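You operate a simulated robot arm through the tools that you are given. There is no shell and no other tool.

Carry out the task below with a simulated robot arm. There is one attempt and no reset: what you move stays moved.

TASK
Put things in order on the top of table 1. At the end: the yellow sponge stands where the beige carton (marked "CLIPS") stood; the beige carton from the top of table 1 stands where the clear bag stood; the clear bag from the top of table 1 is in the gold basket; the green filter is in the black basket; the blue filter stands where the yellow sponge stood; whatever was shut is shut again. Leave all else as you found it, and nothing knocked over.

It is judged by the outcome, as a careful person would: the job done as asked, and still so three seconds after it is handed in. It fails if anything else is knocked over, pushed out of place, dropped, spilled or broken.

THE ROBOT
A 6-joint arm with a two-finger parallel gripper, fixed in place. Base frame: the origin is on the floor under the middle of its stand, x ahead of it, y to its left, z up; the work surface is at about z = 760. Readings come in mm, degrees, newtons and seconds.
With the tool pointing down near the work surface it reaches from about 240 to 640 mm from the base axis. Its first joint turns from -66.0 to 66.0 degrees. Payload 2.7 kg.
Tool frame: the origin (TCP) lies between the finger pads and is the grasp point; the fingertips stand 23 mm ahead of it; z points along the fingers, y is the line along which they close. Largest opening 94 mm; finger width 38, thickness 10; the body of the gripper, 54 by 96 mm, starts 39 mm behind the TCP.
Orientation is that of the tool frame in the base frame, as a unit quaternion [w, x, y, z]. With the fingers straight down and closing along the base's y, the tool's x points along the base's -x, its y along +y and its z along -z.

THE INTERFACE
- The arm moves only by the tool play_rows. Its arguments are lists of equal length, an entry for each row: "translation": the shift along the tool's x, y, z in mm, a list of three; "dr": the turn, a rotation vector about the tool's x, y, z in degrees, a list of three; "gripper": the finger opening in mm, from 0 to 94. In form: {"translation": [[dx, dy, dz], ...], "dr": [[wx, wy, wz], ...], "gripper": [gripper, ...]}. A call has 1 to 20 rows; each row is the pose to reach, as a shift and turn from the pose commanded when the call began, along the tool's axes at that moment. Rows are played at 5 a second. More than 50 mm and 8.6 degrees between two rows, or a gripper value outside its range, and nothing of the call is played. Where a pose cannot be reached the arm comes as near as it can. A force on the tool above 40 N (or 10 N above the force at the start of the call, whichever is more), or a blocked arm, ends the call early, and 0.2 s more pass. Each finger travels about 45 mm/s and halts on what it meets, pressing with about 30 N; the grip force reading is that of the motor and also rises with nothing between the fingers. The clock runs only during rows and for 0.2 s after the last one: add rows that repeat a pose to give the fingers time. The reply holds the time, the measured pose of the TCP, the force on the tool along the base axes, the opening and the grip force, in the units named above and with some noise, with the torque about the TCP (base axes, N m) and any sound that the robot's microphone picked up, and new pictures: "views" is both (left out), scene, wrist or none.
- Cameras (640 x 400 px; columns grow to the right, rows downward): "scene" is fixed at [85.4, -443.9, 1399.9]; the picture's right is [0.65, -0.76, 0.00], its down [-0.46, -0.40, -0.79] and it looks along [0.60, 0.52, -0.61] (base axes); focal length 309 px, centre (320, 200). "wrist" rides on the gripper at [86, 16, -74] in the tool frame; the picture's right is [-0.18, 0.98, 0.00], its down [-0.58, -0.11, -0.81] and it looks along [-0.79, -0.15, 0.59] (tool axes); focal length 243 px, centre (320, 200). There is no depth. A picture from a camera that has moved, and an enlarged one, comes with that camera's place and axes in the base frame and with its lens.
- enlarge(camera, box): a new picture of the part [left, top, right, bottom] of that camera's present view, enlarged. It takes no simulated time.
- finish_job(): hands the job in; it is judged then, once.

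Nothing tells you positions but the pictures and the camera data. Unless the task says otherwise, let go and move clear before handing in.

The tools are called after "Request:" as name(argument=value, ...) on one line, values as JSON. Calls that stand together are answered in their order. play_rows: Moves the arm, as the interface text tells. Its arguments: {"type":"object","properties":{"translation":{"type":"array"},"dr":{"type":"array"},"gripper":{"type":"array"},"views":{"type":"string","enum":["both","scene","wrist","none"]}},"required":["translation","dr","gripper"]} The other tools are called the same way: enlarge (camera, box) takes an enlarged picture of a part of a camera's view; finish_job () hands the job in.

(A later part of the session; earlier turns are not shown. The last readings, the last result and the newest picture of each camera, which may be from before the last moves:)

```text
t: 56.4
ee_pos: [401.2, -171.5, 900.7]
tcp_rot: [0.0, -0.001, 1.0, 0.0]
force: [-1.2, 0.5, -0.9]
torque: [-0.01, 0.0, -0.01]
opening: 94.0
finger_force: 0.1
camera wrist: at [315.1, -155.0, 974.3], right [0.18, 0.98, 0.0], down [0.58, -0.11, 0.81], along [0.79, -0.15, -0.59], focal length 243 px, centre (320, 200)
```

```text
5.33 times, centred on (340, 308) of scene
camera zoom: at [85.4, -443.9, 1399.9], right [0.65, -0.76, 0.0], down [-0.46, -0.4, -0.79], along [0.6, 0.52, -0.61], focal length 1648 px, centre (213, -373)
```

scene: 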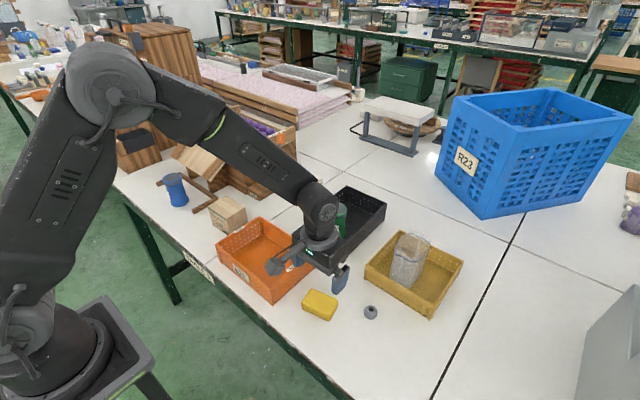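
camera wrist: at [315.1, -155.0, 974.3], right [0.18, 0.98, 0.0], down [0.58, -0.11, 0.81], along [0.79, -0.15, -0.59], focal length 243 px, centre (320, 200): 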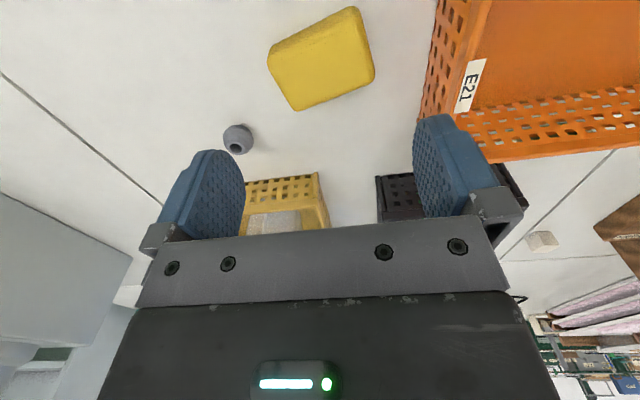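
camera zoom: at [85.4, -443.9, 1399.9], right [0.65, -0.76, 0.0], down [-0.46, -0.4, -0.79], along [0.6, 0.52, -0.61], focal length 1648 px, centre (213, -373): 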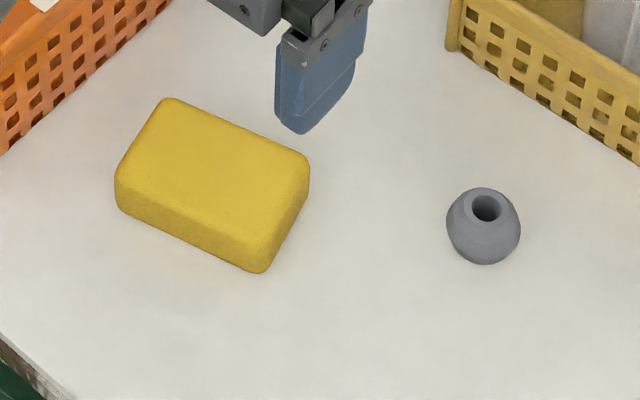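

The sponge is centred at about (403, −170), roughly 70 × 46 mm, turned 13°, with its top near z 787. I'll align the fingers across its long side and lower to just above it.

Request:
play_rows(translation=[[-1.8, 1.5, 25], [-1.8, 1.5, 50], [-1.8, 1.5, 70], [-1.8, 1.5, 70]], dr=[[0, 0, -6.5], [0, 0, -13], [0, 0, -13], [0, 0, -13]], gripper=[90, 90, 90, 90])

Request:
enlarge(camera="wrist", box=[160, 0, 480, 200])

Request:
enlarge(camera="scene", box=[260, 260, 380, 335])

```text
t: 57.4
ee_pos: [403.9, -167.9, 829.2]
tcp_rot: [0.001, -0.115, 0.993, 0.0]
force: [0.3, -0.8, 0.3]
torque: [0.03, 0.01, 0.0]
opening: 89.8
finger_force: 0.1
camera wrist: at [315.7, -172.8, 904.0], right [-0.05, 1.0, 0.0], down [0.59, 0.03, 0.81], along [0.81, 0.04, -0.59], focal length 243 px, centre (320, 200)
```

scene: 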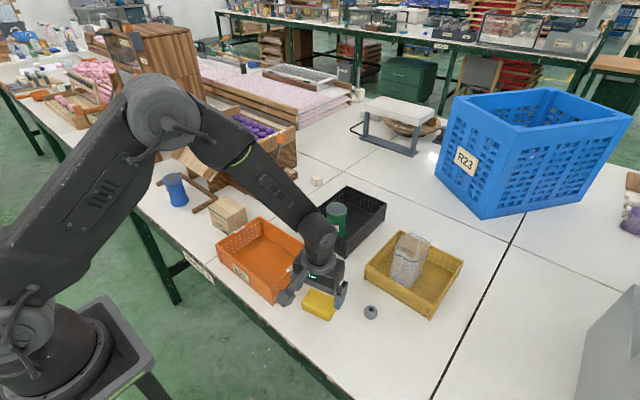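
wrist: 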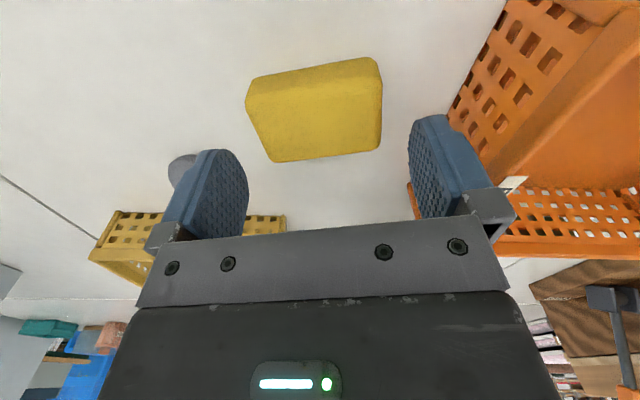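

```text
2.00 times, centred on (320, 100) of wrist
camera zoom: at [315.7, -172.8, 904.0], right [-0.05, 1.0, 0.0], down [0.59, 0.03, 0.81], along [0.81, 0.04, -0.59], focal length 485 px, centre (320, 400)
```

zoom: 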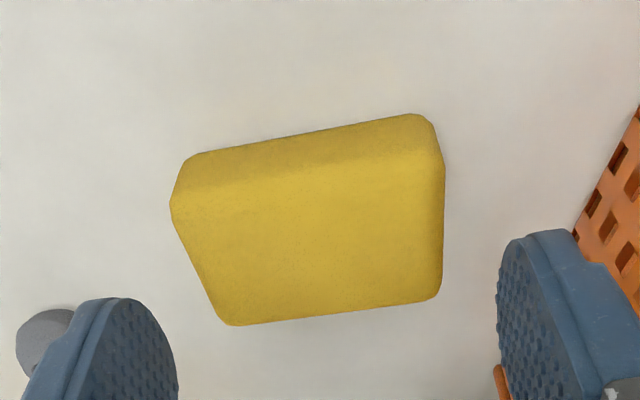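

```text
5.33 times, centred on (320, 298) of scene
camera zoom: at [85.4, -443.9, 1399.9], right [0.65, -0.76, 0.0], down [-0.46, -0.4, -0.79], along [0.6, 0.52, -0.61], focal length 1648 px, centre (320, -320)
```

zoom: 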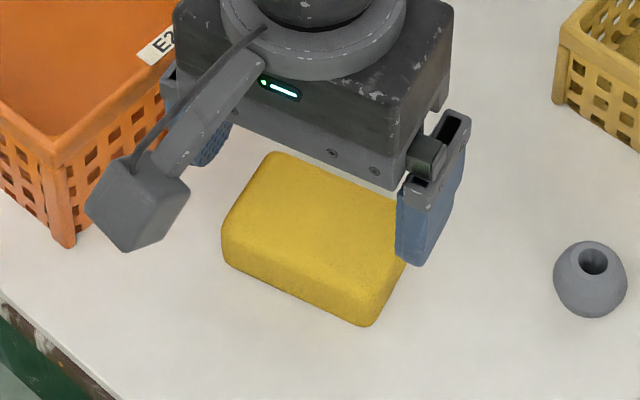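

The sponge is about 75 × 50 mm, centred at (405, −170), with 7 mm clearance to each finger after a 3 mm shift. I'll lower around it and close.

Request:
play_rows(translation=[[-1, -3, 12], [-1, -3, 26], [-1, -3, 40], [-1, -3, 40]], dr=[[0, 0, 0], [0, 0, 0], [0, 0, 0], [0, 0, 0]], gripper=[90, 90, 90, 90])

Request:
enlarge(camera="scene", box=[260, 260, 380, 335])

```text
t: 58.4
ee_pos: [404.4, -171.7, 789.4]
tcp_rot: [0.0, -0.115, 0.993, 0.0]
force: [0.0, 0.1, 0.2]
torque: [0.04, -0.01, -0.01]
opening: 89.9
finger_force: 0.1
camera wrist: at [316.9, -175.6, 863.8], right [-0.05, 1.0, 0.0], down [0.59, 0.03, 0.81], along [0.81, 0.04, -0.59], focal length 243 px, centre (320, 200)
```

scene: 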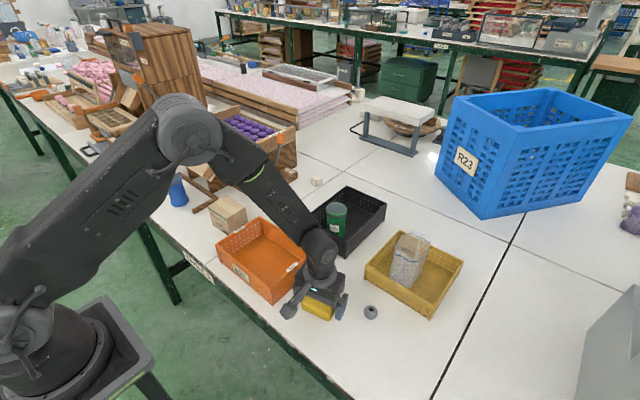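
wrist: 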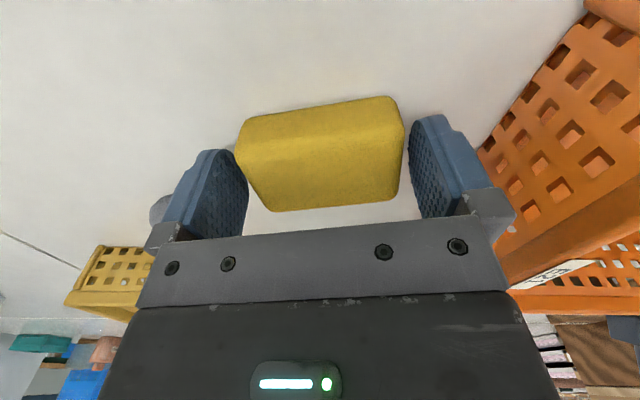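

```text
5.33 times, centred on (320, 298) of scene
camera zoom: at [85.4, -443.9, 1399.9], right [0.65, -0.76, 0.0], down [-0.46, -0.4, -0.79], along [0.6, 0.52, -0.61], focal length 1648 px, centre (320, -320)
```

zoom: 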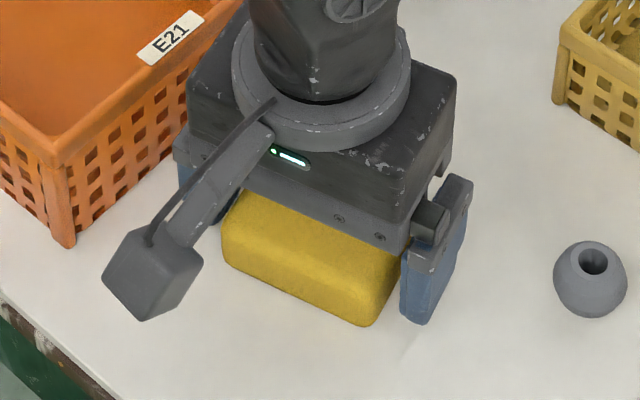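

Request:
play_rows(translation=[[0, 0, 0], [0, 0, 0], [0, 0, 0], [0, 0, 0], [0, 0, 0], [0, 0, 0]], dr=[[0, 0, 0], [0, 0, 0], [0, 0, 0], [0, 0, 0], [0, 0, 0], [0, 0, 0]], gripper=[82, 74, 66, 64, 64, 64])

```text
t: 59.8
ee_pos: [404.8, -172.4, 789.4]
tcp_rot: [0.0, -0.115, 0.993, 0.0]
force: [0.9, -0.1, 0.2]
torque: [0.02, 0.05, 0.0]
opening: 73.8
finger_force: 29.8
camera wrist: at [316.9, -175.6, 864.1], right [-0.05, 1.0, 0.0], down [0.59, 0.03, 0.81], along [0.81, 0.04, -0.59], focal length 243 px, centre (320, 200)
```

scene: 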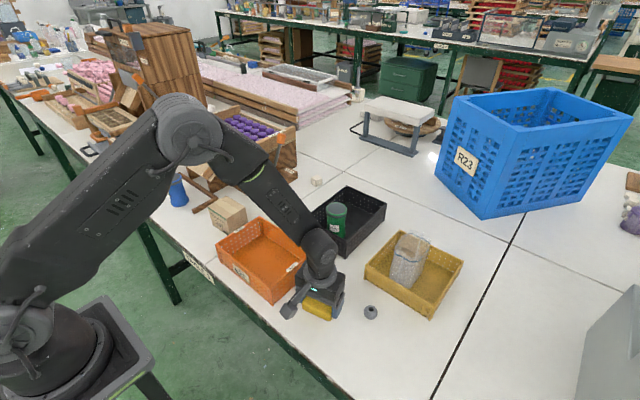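
wrist: 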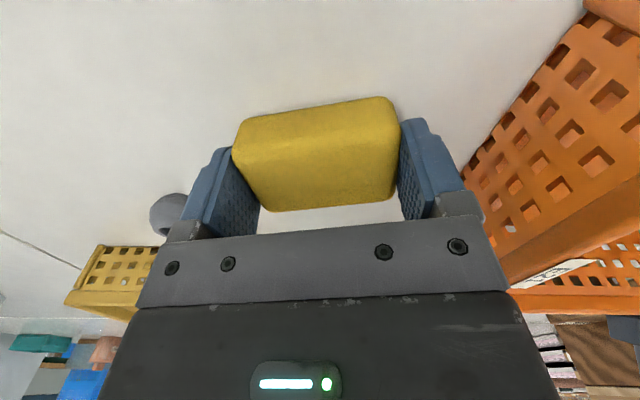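

The sponge is gripped at 73.8 mm. I'll lift it straight up.

Request:
play_rows(translation=[[0, 0, -10], [0, 0, -45], [0, 0, -90], [0, 0, -138], [0, 0, -138]], dr=[[0, 0, 0], [0, 0, 0], [0, 0, 0], [0, 0, 0], [0, 0, 0]], gripper=[64, 64, 64, 64, 64], views="wrist")

```text
t: 61.0
ee_pos: [405.0, -170.3, 928.7]
tcp_rot: [0.001, -0.115, 0.993, 0.0]
force: [-0.7, -0.1, -0.6]
torque: [0.01, -0.02, -0.04]
opening: 74.0
finger_force: 29.9
camera wrist: at [316.8, -175.0, 1002.3], right [-0.05, 1.0, 0.0], down [0.59, 0.03, 0.81], along [0.81, 0.04, -0.59], focal length 243 px, centre (320, 200)
```

wrist: 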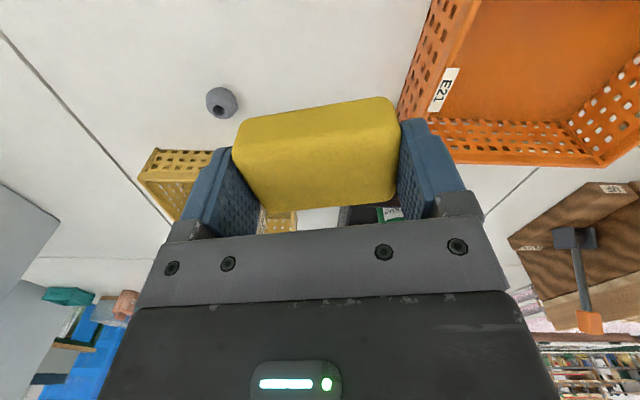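

The sponge is held. I'll carry it to above the carton's former place at (605, 155).

Request:
play_rows(translation=[[-30, 30.3, 0], [-60, 60.6, 0], [-90, 90.9, 0], [-120, 121.2, 0], [-150, 151.4, 0], [-179.9, 181.7, 0], [-209.9, 212, 0], [-239.9, 242.3, 0], [-269.9, 272.6, 0], [-269.9, 272.6, 0]], dr=[[0, 0, 2.6], [0, 0, 5.1], [0, 0, 7.7], [0, 0, 10.2], [0, 0, 12.8], [0, 0, 15.3], [0, 0, 17.9], [0, 0, 20.4], [0, 0, 23], [0, 0, 23]], gripper=[64, 64, 64, 64, 64, 64, 64, 64, 64, 64])

Request:
enlarge(camera="scene", box=[210, 120, 370, 220])

```text
t: 63.2
ee_pos: [605.1, 156.3, 930.2]
tcp_rot: [0.001, 0.085, 0.996, 0.0]
force: [-0.4, 0.3, 0.6]
torque: [0.01, 0.0, -0.03]
opening: 73.8
finger_force: 30.0
camera wrist: at [523.6, 186.9, 1002.7], right [0.35, 0.94, 0.0], down [0.55, -0.21, 0.81], along [0.76, -0.28, -0.59], focal length 243 px, centre (320, 200)
```

scene: 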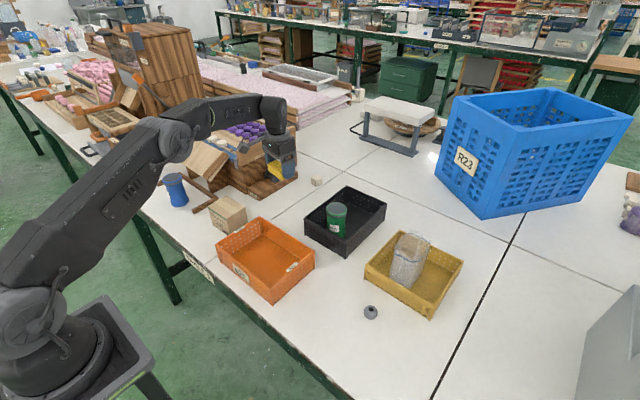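
wrist: 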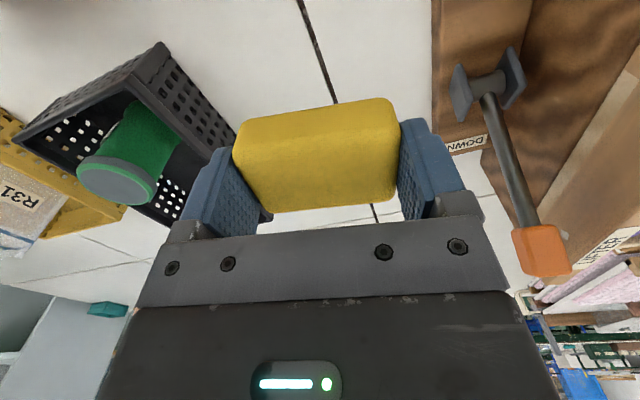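

```text
4.00 times, centred on (290, 170) of scene
camera zoom: at [85.5, -443.8, 1399.9], right [0.65, -0.76, 0.0], down [-0.46, -0.4, -0.79], along [0.6, 0.52, -0.61], focal length 1236 px, centre (440, 320)
```

zoom: 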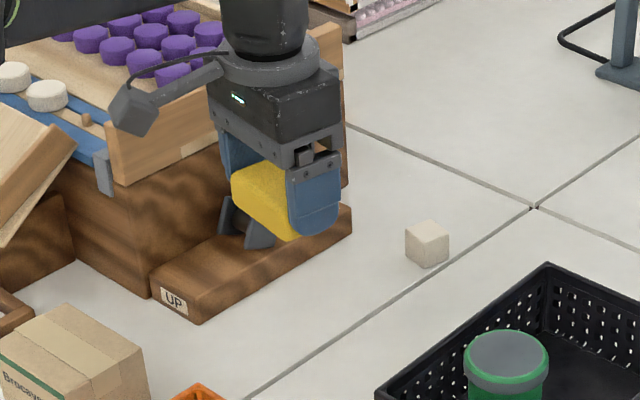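

The sponge hangs over the carton's old spot and the lever is about 40 mm clear. I'll lower it.

Request:
play_rows(translation=[[0, 0, 35], [0, 0, 72], [0, 0, 108], [0, 0, 135], [0, 0, 135]], dr=[[0, 0, 0], [0, 0, 0], [0, 0, 0], [0, 0, 0], [0, 0, 0]], gripper=[64, 64, 64, 64, 64])

Request:
enlarge(camera="scene", box=[210, 120, 370, 220])

```text
t: 64.4
ee_pos: [605.6, 155.1, 794.0]
tcp_rot: [0.0, 0.085, 0.996, 0.0]
force: [0.2, 0.2, -0.8]
torque: [-0.03, 0.01, -0.01]
opening: 73.8
finger_force: 29.7
camera wrist: at [523.0, 186.6, 867.9], right [0.35, 0.94, 0.0], down [0.55, -0.21, 0.81], along [0.76, -0.28, -0.59], focal length 243 px, centre (320, 200)
```

scene: 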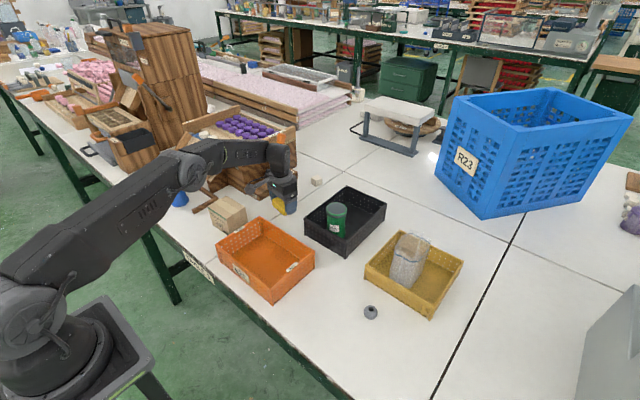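
wrist: 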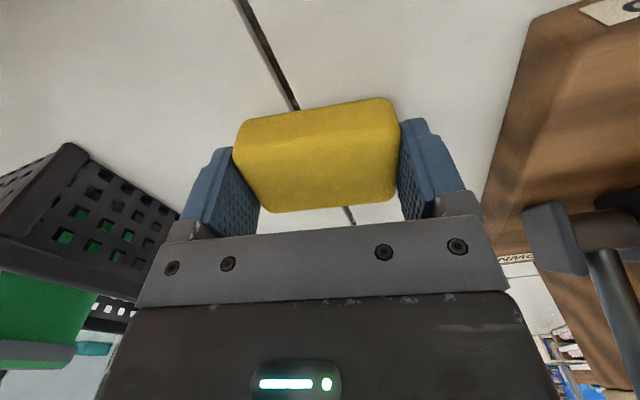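

```text
4.00 times, centred on (290, 170) of scene
camera zoom: at [85.5, -443.9, 1399.9], right [0.65, -0.76, 0.0], down [-0.46, -0.4, -0.79], along [0.6, 0.52, -0.61], focal length 1236 px, centre (440, 320)
```

zoom: 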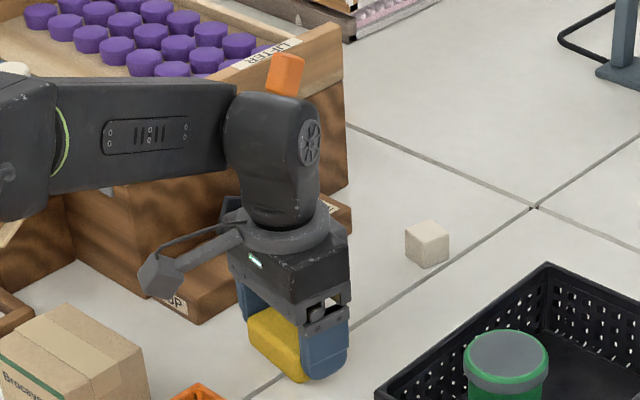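

Request:
play_rows(translation=[[0, 0, 1.5], [0, 0, 3], [0, 0, 3]], dr=[[0, 0, 0], [0, 0, 0], [0, 0, 0]], gripper=[64, 64, 64], views="none")

Request:
play_rows(translation=[[0, 0, 0.7], [0, 0, 1.2], [0, 0, 1.2]], dr=[[0, 0, 0], [0, 0, 0], [0, 0, 0]], gripper=[64, 64, 64], views="none")

```text
t: 65.2
ee_pos: [604.7, 155.3, 791.0]
tcp_rot: [0.001, 0.086, 0.996, 0.0]
force: [-0.7, 0.7, -0.2]
torque: [0.02, 0.01, -0.01]
opening: 74.1
finger_force: 29.7
```

```text
t: 66.0
ee_pos: [606.2, 155.5, 788.6]
tcp_rot: [0.0, 0.086, 0.996, 0.001]
force: [-0.9, 0.1, 4.1]
torque: [-0.04, 0.04, 0.02]
opening: 74.0
finger_force: 30.8
```

The sponge touches the table. I'll open the fingers and rise straight up.

Request:
play_rows(translation=[[0, 0, 0], [0, 0, 0], [0, 0, 0], [0, 0, -15], [0, 0, -55], [0, 0, -100], [0, 0, -140], [0, 0, -140]], dr=[[0, 0, 0], [0, 0, 0], [0, 0, 0], [0, 0, 0], [0, 0, 0], [0, 0, 0], [0, 0, 0], [0, 0, 0]], gripper=[82, 90, 90, 90, 90, 90, 90, 90])

Request:
enlarge(camera="scene", box=[210, 120, 370, 220])

```text
t: 67.8
ee_pos: [605.5, 154.7, 931.7]
tcp_rot: [0.0, 0.086, 0.996, 0.001]
force: [0.8, -0.8, -0.6]
torque: [0.02, 0.02, -0.03]
opening: 89.9
finger_force: 0.0
camera wrist: at [522.8, 185.2, 1003.9], right [0.35, 0.94, 0.0], down [0.55, -0.21, 0.81], along [0.76, -0.28, -0.59], focal length 243 px, centre (320, 200)
```

scene: 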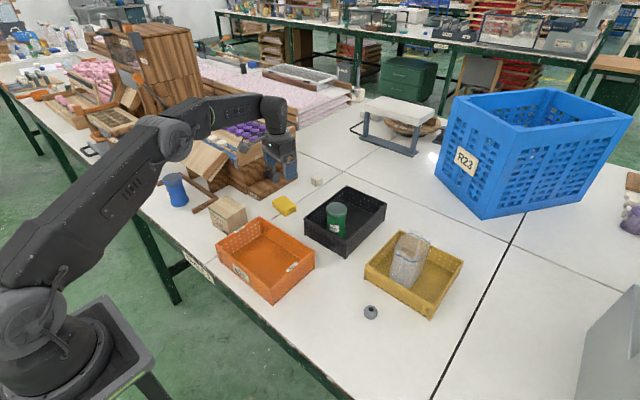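
wrist: 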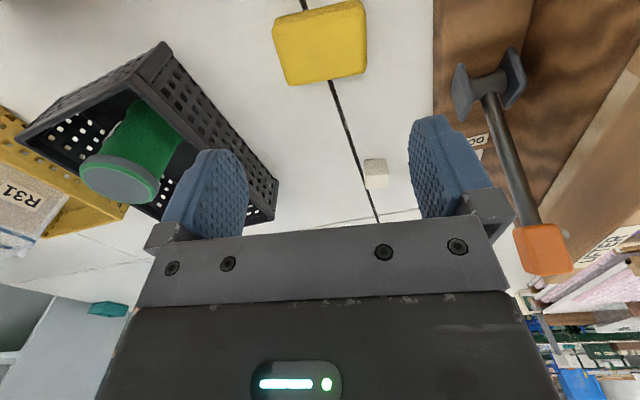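

```text
4.00 times, centred on (290, 170) of scene
camera zoom: at [85.4, -443.9, 1399.9], right [0.65, -0.76, 0.0], down [-0.46, -0.4, -0.79], along [0.6, 0.52, -0.61], focal length 1236 px, centre (440, 320)
```

zoom: 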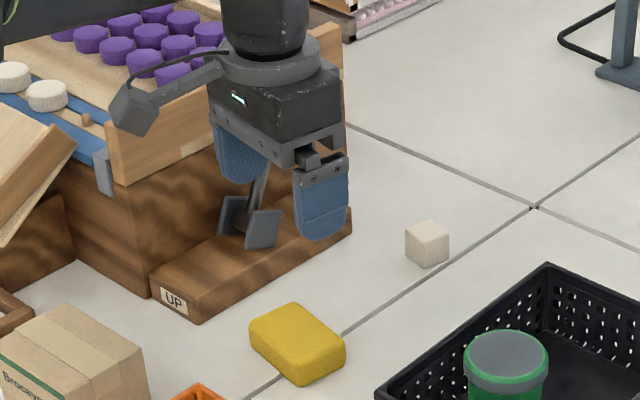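

The sponge stands where the carton was. Last is the blue filter near (402, 457); I'll go around in front of the machine, staying well clear of the chute and lever.

Request:
play_rows(translation=[[43.5, -6.2, -7], [86.9, -12.5, -14], [130.3, -18.7, -21], [173.8, -24.9, -28]], dr=[[0, 0, -2.45], [0, 0, -4.9], [0, 0, -7.35], [0, 0, -9.8]], gripper=[94, 94, 94, 94], views="none")

Request:
play_rows(translation=[[4, 42.4, 0], [8, 84.8, 0], [12, 127.3, 0], [16, 169.7, 0], [20, 212.1, 0], [24, 254.6, 0], [28, 297, 0], [28, 297, 0]], dr=[[0, 0, 0], [0, 0, 0], [0, 0, 0], [0, 0, 0], [0, 0, 0], [0, 0, 0], [0, 0, 0], [0, 0, 0]], gripper=[94, 94, 94, 94, 94, 94, 94, 94])

Request:
enlarge(camera="wrist", box=[220, 0, 420, 125])

Request:
enlarge(camera="scene", box=[130, 130, 290, 230])

```text
t: 68.8
ee_pos: [429.7, 160.1, 958.4]
tcp_rot: [0.002, -0.001, 1.0, 0.0]
force: [0.8, -0.5, 0.4]
torque: [-0.01, -0.02, -0.04]
opening: 94.1
finger_force: 0.1
```

```text
t: 70.6
ee_pos: [402.5, 458.6, 956.5]
tcp_rot: [0.001, 0.0, 1.0, 0.0]
force: [0.0, 0.2, -0.4]
torque: [-0.04, 0.01, 0.01]
opening: 93.8
finger_force: 0.0
camera wrist: at [316.1, 474.0, 1031.0], right [0.18, 0.98, 0.0], down [0.58, -0.11, 0.81], along [0.79, -0.15, -0.59], focal length 243 px, centre (320, 200)
```

scene: 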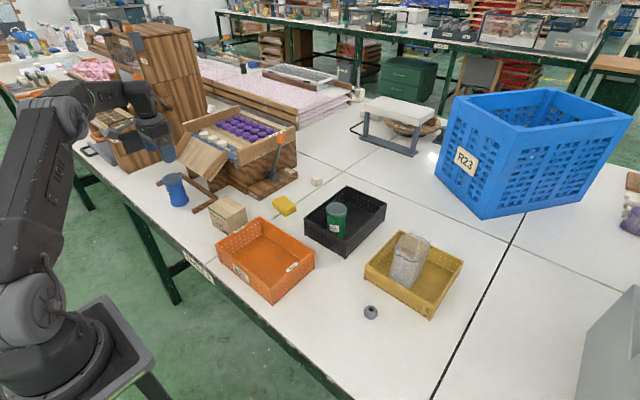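
wrist: 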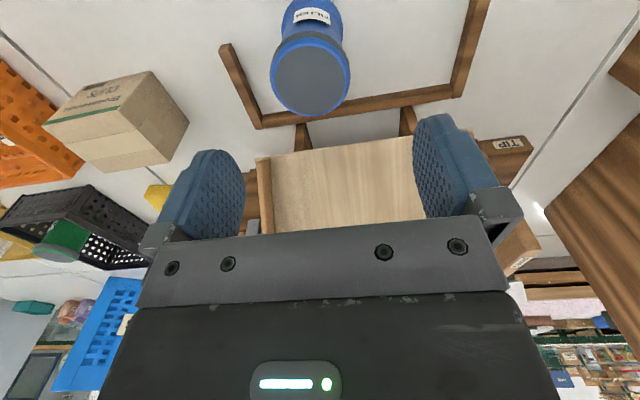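

```text
3.20 times, centred on (320, 62) of wrist
camera zoom: at [316.1, 474.0, 1031.0], right [0.18, 0.98, 0.0], down [0.58, -0.11, 0.81], along [0.79, -0.15, -0.59], focal length 776 px, centre (320, 640)
```

zoom: 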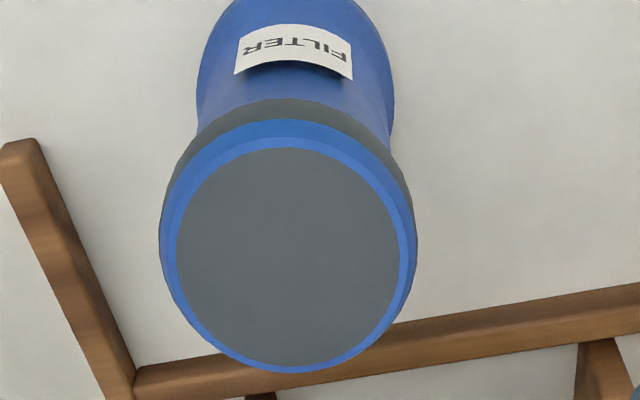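

```text
4.00 times, centred on (210, 180) of scene
camera zoom: at [85.5, -443.8, 1399.9], right [0.65, -0.76, 0.0], down [-0.46, -0.4, -0.79], along [0.6, 0.52, -0.61], focal length 1236 px, centre (760, 280)
```

zoom: 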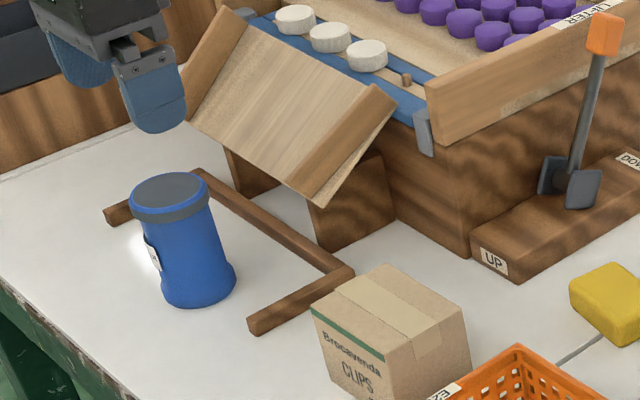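

The blue filter's top centre looks to be at about (403, 450), z ≈ 857. I'll shift over it and lower partway to re-measure.

Request:
play_rows(translation=[[0, -4, 20], [0, -8, 40], [0, -8, 58], [0, -8, 58]], dr=[[0, 0, 0], [0, 0, 0], [0, 0, 0], [0, 0, 0]], gripper=[94, 94, 94, 94])

Request:
enlarge(camera="wrist", box=[160, 0, 480, 200])

Request:
enlarge(camera="scene", box=[130, 130, 290, 230])

```text
t: 71.6
ee_pos: [402.4, 448.8, 899.5]
tcp_rot: [0.0, 0.0, 1.0, 0.0]
force: [-0.7, 0.2, 0.3]
torque: [0.03, 0.02, -0.02]
opening: 94.0
finger_force: 0.1
camera wrist: at [315.9, 465.3, 972.7], right [0.18, 0.98, 0.0], down [0.58, -0.11, 0.81], along [0.79, -0.15, -0.59], focal length 243 px, centre (320, 200)
```

scene: 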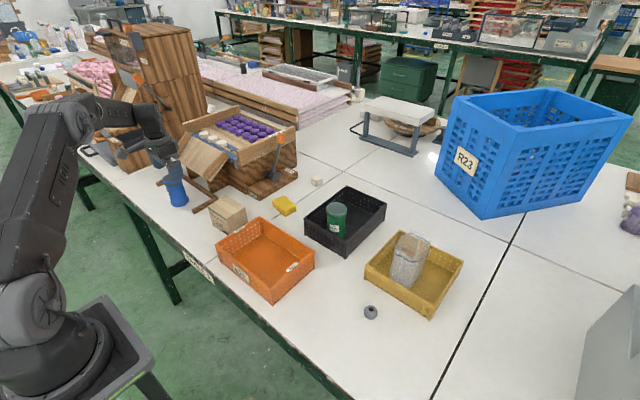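
wrist: 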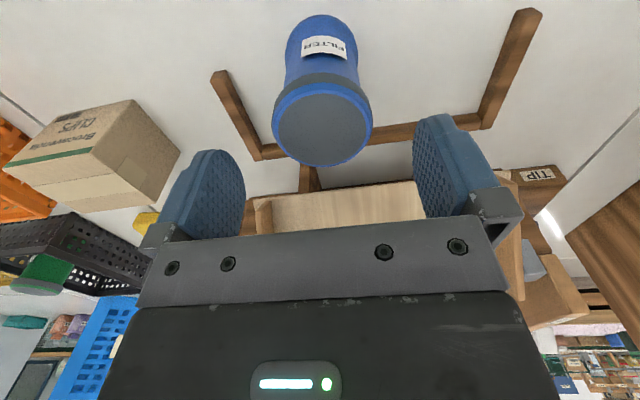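

```text
2.00 times, centred on (320, 100) of wrist
camera zoom: at [315.9, 465.3, 972.7], right [0.18, 0.98, 0.0], down [0.58, -0.11, 0.81], along [0.79, -0.15, -0.59], focal length 485 px, centre (320, 400)
```

zoom: 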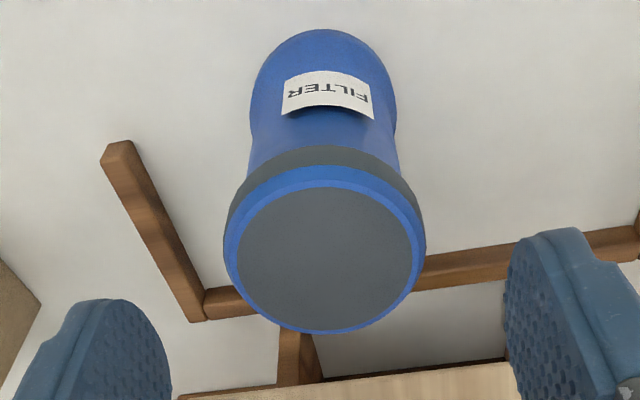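

```text
4.00 times, centred on (210, 180) of scene
camera zoom: at [85.4, -443.9, 1399.9], right [0.65, -0.76, 0.0], down [-0.46, -0.4, -0.79], along [0.6, 0.52, -0.61], focal length 1236 px, centre (760, 280)
```

zoom: 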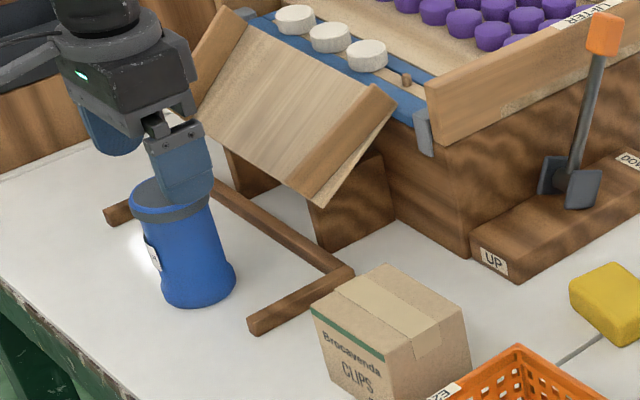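

The filter axis is at (403.5, 450), 1 mm from the gripper centre. I'll lower the fingers around it.

Request:
play_rows(translation=[[-1, 1, 20], [-1, 1, 45], [-1, 1, 71], [-1, 1, 71]], dr=[[0, 0, 0], [0, 0, 0], [0, 0, 0], [0, 0, 0]], gripper=[94, 94, 94, 94])

Request:
enlarge(camera="scene", box=[130, 130, 290, 230])

```text
t: 72.6
ee_pos: [402.5, 450.2, 827.9]
tcp_rot: [0.0, 0.0, 1.0, 0.001]
force: [0.9, -0.1, 0.7]
torque: [-0.01, 0.02, -0.01]
opening: 93.9
finger_force: 0.1
camera wrist: at [317.2, 466.3, 901.8], right [0.18, 0.98, 0.0], down [0.58, -0.11, 0.81], along [0.79, -0.15, -0.59], focal length 243 px, centre (320, 200)
```

scene: 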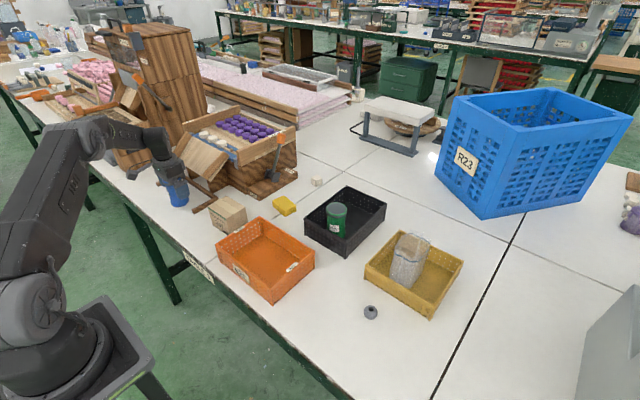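
wrist: 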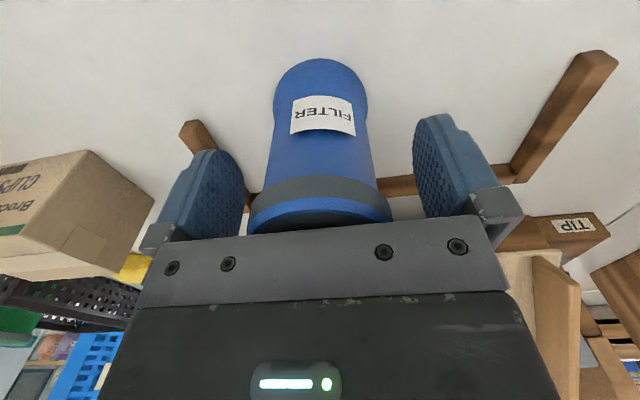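

```text
4.00 times, centred on (210, 180) of scene
camera zoom: at [85.4, -443.9, 1399.9], right [0.65, -0.76, 0.0], down [-0.46, -0.4, -0.79], along [0.6, 0.52, -0.61], focal length 1236 px, centre (760, 280)
```

zoom: 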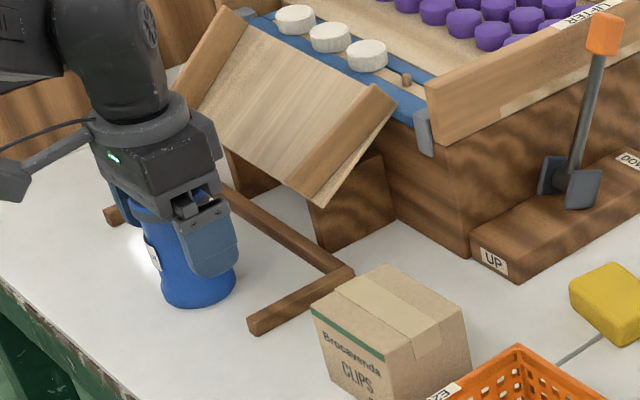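

Request:
play_rows(translation=[[0, 0, 0], [0, 0, 0], [0, 0, 0], [0, 0, 0], [0, 0, 0], [0, 0, 0], [0, 0, 0]], dr=[[0, 0, 0], [0, 0, 0], [0, 0, 0], [0, 0, 0], [0, 0, 0], [0, 0, 0], [0, 0, 0]], gripper=[84, 74, 64, 54, 45, 45, 45])

```text
t: 74.2
ee_pos: [403.3, 450.4, 828.1]
tcp_rot: [0.0, 0.0, 1.0, 0.001]
force: [0.2, -0.6, 0.5]
torque: [0.01, 0.01, 0.01]
opening: 56.6
finger_force: 30.1
camera wrist: at [317.2, 466.3, 902.2], right [0.18, 0.98, 0.0], down [0.58, -0.11, 0.81], along [0.79, -0.15, -0.59], focal length 243 px, centre (320, 200)
```

scene: 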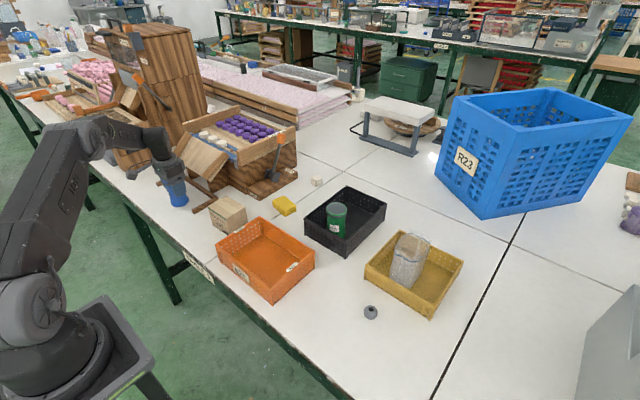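
wrist: 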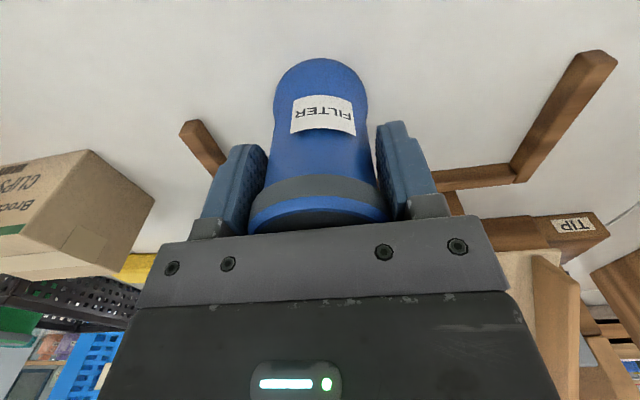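

The blue filter is gripped. I'll lift it straight up, well above everything.

Request:
play_rows(translation=[[0, 0, -10], [0, 0, -45], [0, 0, -90], [0, 0, -135], [0, 0, -135]], dr=[[0, 0, 0], [0, 0, 0], [0, 0, 0], [0, 0, 0], [0, 0, 0]], gripper=[45, 45, 45, 45, 45])

```text
t: 75.4
ee_pos: [403.3, 450.0, 963.4]
tcp_rot: [0.0, 0.0, 1.0, -0.001]
force: [-0.1, -0.3, -1.7]
torque: [0.03, 0.02, -0.03]
opening: 56.7
finger_force: 30.5
camera wrist: at [316.8, 466.6, 1037.6], right [0.18, 0.98, 0.0], down [0.58, -0.11, 0.81], along [0.79, -0.15, -0.59], focal length 243 px, centre (320, 200)
```

scene: 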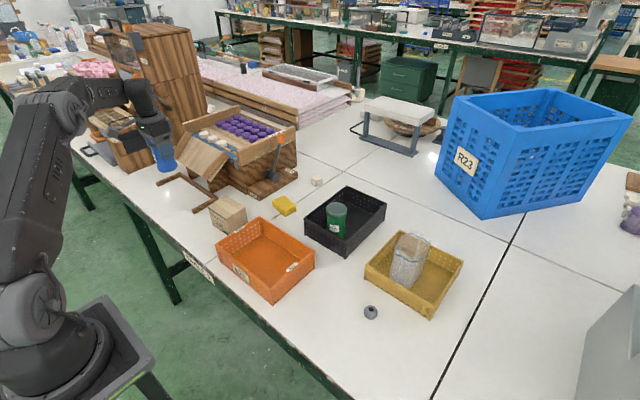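
wrist: 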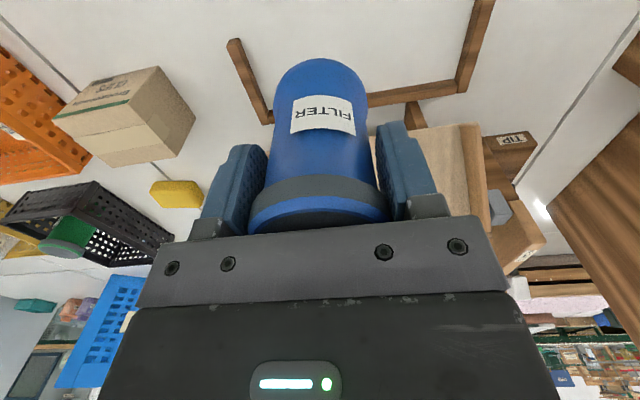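

The blue filter hangs steadily. I'll carry it across at height to the sponge's former spot at (405, −171).

Request:
play_rows(translation=[[0, -44.4, 0], [0, -88.7, 0], [0, -133.1, 0], [0, -177.4, 0], [0, -221.8, 0], [0, -266.1, 0], [0, -310.5, 0], [0, -354.9, 0], [0, -399.2, 0], [-1, -443.6, 0], [-1, -487.9, 0], [-1, -532.3, 0], [-1.5, -576.6, 0], [-1.5, -621, 0], [-1.5, -621, 0]], dr=[[0, 0, 0], [0, 0, 0], [0, 0, 0], [0, 0, 0], [0, 0, 0], [0, 0, 0], [0, 0, 0], [0, 0, 0], [0, 0, 0], [0, 0, 0], [0, 0, 0], [0, 0, 0], [0, 0, 0], [0, 0, 0], [0, 0, 0]], gripper=[45, 45, 45, 45, 45, 45, 45, 45, 45, 45, 45, 45, 45, 45, 45])

Request:
enlarge(camera="scene", box=[240, 220, 400, 340])

```text
t: 78.6
ee_pos: [404.3, -171.2, 963.3]
tcp_rot: [0.001, -0.001, 1.0, 0.0]
force: [1.2, 0.4, -1.2]
torque: [0.0, 0.0, 0.03]
opening: 56.3
finger_force: 30.3
camera wrist: at [319.0, -155.4, 1036.9], right [0.18, 0.98, 0.0], down [0.58, -0.11, 0.81], along [0.79, -0.15, -0.59], focal length 243 px, centre (320, 200)
```

scene: 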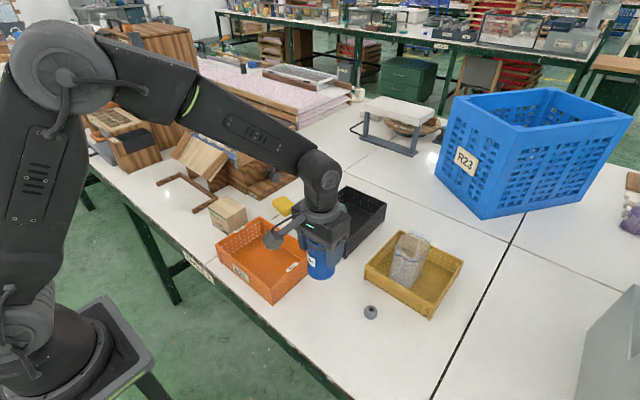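
wrist: 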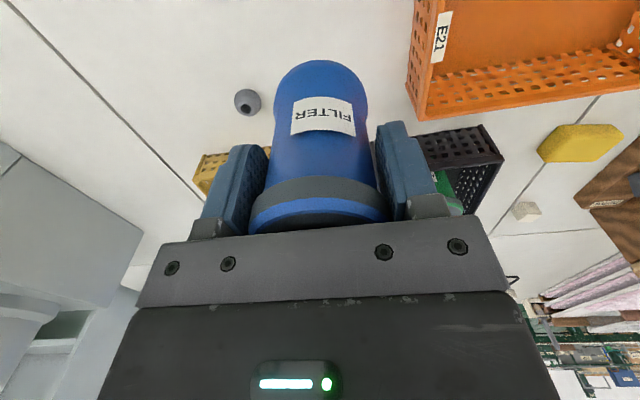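

```text
3.33 times, centred on (320, 280) of scene
camera zoom: at [85.4, -443.9, 1399.9], right [0.65, -0.76, 0.0], down [-0.46, -0.4, -0.79], along [0.6, 0.52, -0.61], focal length 1030 px, centre (320, -67)
```

zoom: 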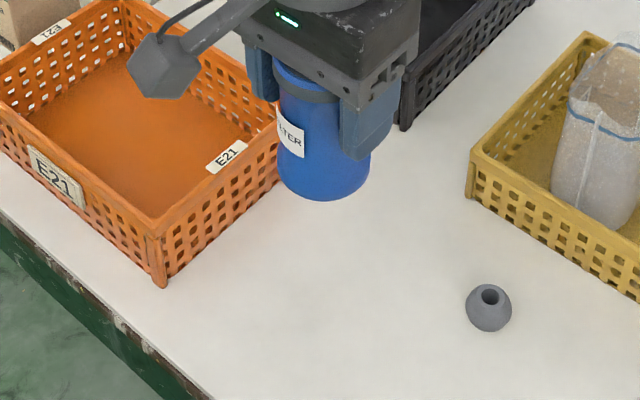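

It's above the spot. I'll lower it to just above the table.

Request:
play_rows(translation=[[0, 0, 38], [0, 0, 76], [0, 0, 108], [0, 0, 131], [0, 0, 131]], dr=[[0, 0, 0], [0, 0, 0], [0, 0, 0], [0, 0, 0], [0, 0, 0]], gripper=[45, 45, 45, 45, 45])

Request:
enlarge(camera="scene", box=[240, 220, 400, 340])

```text
t: 79.8
ee_pos: [404.7, -170.7, 831.0]
tcp_rot: [0.001, 0.0, 1.0, 0.001]
force: [0.5, -0.5, -0.8]
torque: [0.01, -0.01, 0.0]
opening: 56.7
finger_force: 30.1
camera wrist: at [318.2, -154.3, 904.8], right [0.18, 0.98, 0.0], down [0.58, -0.11, 0.81], along [0.79, -0.15, -0.59], focal length 243 px, centre (320, 200)
```

scene: 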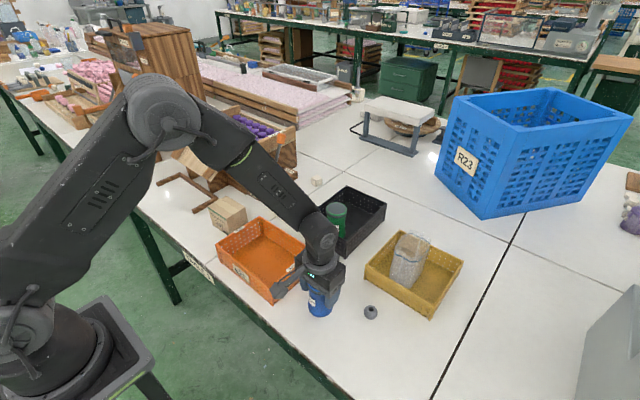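
wrist: 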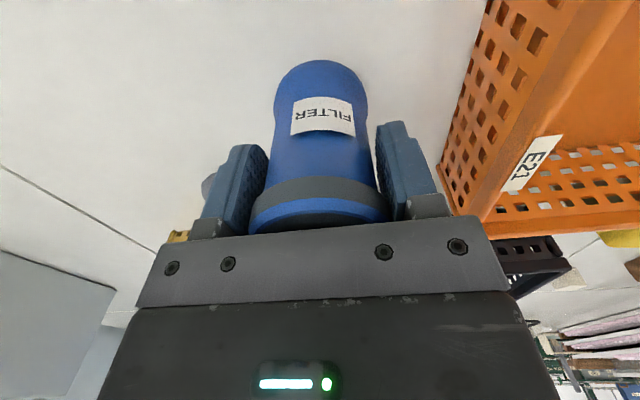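

```text
3.33 times, centred on (320, 280) of scene
camera zoom: at [85.5, -443.9, 1399.9], right [0.65, -0.76, 0.0], down [-0.46, -0.4, -0.79], along [0.6, 0.52, -0.61], focal length 1030 px, centre (320, -67)
```

zoom: 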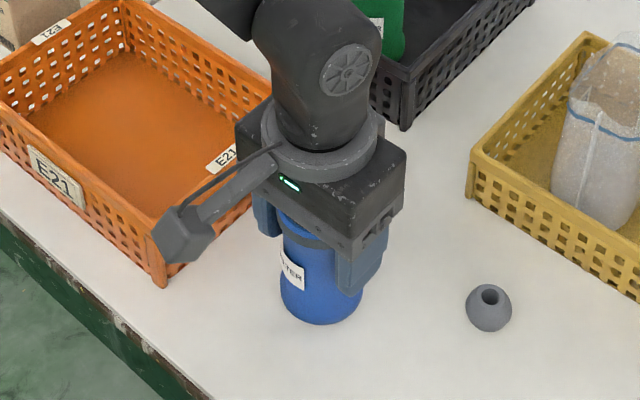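

Request:
play_rows(translation=[[0, 0, 1], [0, 0, 2], [0, 0, 2]], dr=[[0, 0, 0], [0, 0, 0], [0, 0, 0]], gripper=[45, 45, 45], views="none")

Request:
play_rows(translation=[[0, 0, 0.6], [0, 0, 1.2], [0, 0, 1.2]], dr=[[0, 0, 0], [0, 0, 0], [0, 0, 0]], gripper=[45, 45, 45], views="none")

```text
t: 80.6
ee_pos: [404.6, -170.7, 830.5]
tcp_rot: [0.0, -0.001, 1.0, 0.001]
force: [-0.1, 0.5, -1.9]
torque: [-0.03, -0.04, 0.0]
opening: 56.8
finger_force: 29.9
```

```text
t: 81.4
ee_pos: [403.7, -170.3, 827.9]
tcp_rot: [-0.001, 0.0, 1.0, 0.0]
force: [-0.4, -1.3, -1.1]
torque: [0.01, 0.0, -0.02]
opening: 56.7
finger_force: 30.1
```

Request:
play_rows(translation=[[0, 0, 0.5], [0, 0, 1], [0, 0, 1]], dr=[[0, 0, 0], [0, 0, 0], [0, 0, 0]], gripper=[45, 45, 45], views="none")

```text
t: 82.2
ee_pos: [404.6, -170.9, 828.4]
tcp_rot: [0.001, 0.0, 1.0, -0.001]
force: [-4.3, 0.8, 10.6]
torque: [0.03, 0.19, -0.07]
opening: 56.7
finger_force: 30.3
```

The filter stands on the table (contact felt). I'll release it and rise clear.

Request:
play_rows(translation=[[0, 0, 0], [0, 0, 0], [0, 0, 0], [0, 0, 0], [0, 0, -15], [0, 0, -55], [0, 0, -100], [0, 0, -145], [0, 0, -145]], dr=[[0, 0, 0], [0, 0, 0], [0, 0, 0], [0, 0, 0], [0, 0, 0], [0, 0, 0], [0, 0, 0], [0, 0, 0], [0, 0, 0]], gripper=[66, 78, 86, 86, 86, 86, 86, 86, 86])

Request:
enlarge(camera="scene", box=[240, 220, 400, 340])

```text
t: 84.2
ee_pos: [405.2, -170.7, 974.0]
tcp_rot: [0.0, -0.001, 1.0, 0.0]
force: [-0.3, 0.1, 0.0]
torque: [0.03, 0.01, 0.02]
opening: 85.9
finger_force: 0.1
camera wrist: at [318.8, -154.1, 1047.3], right [0.18, 0.98, 0.0], down [0.58, -0.11, 0.81], along [0.79, -0.15, -0.59], focal length 243 px, centre (320, 200)
```

scene: 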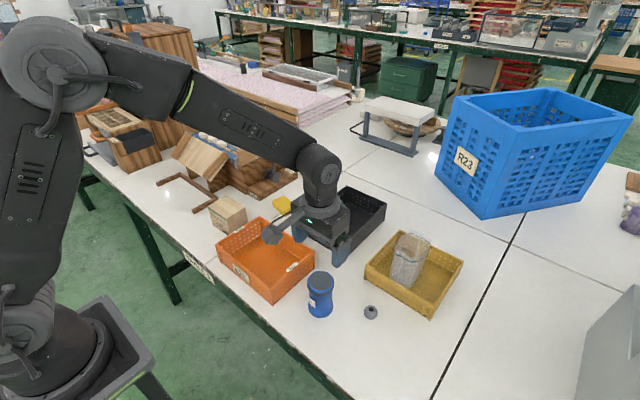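
wrist: 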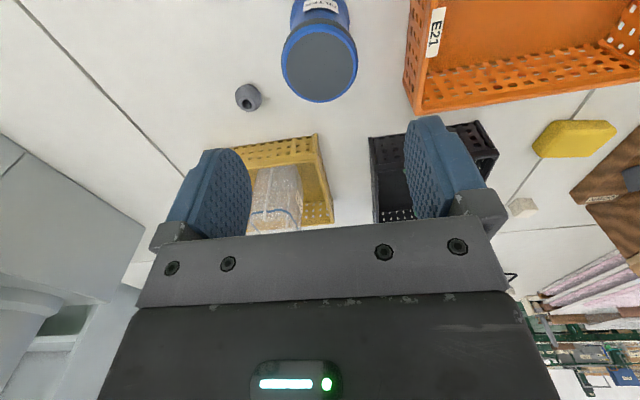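

```text
3.33 times, centred on (320, 280) of scene
camera zoom: at [85.4, -443.8, 1399.9], right [0.65, -0.76, 0.0], down [-0.46, -0.4, -0.79], along [0.6, 0.52, -0.61], focal length 1030 px, centre (320, -67)
```

zoom: 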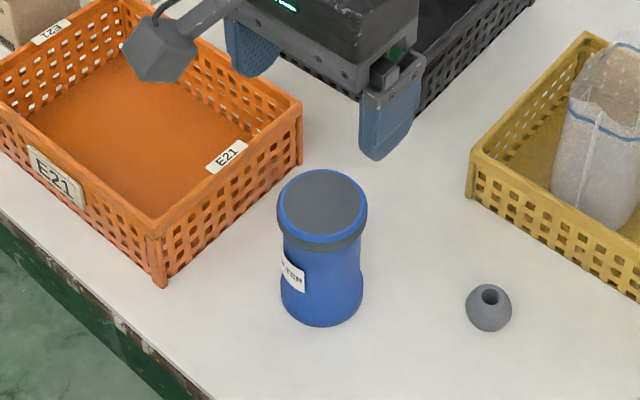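

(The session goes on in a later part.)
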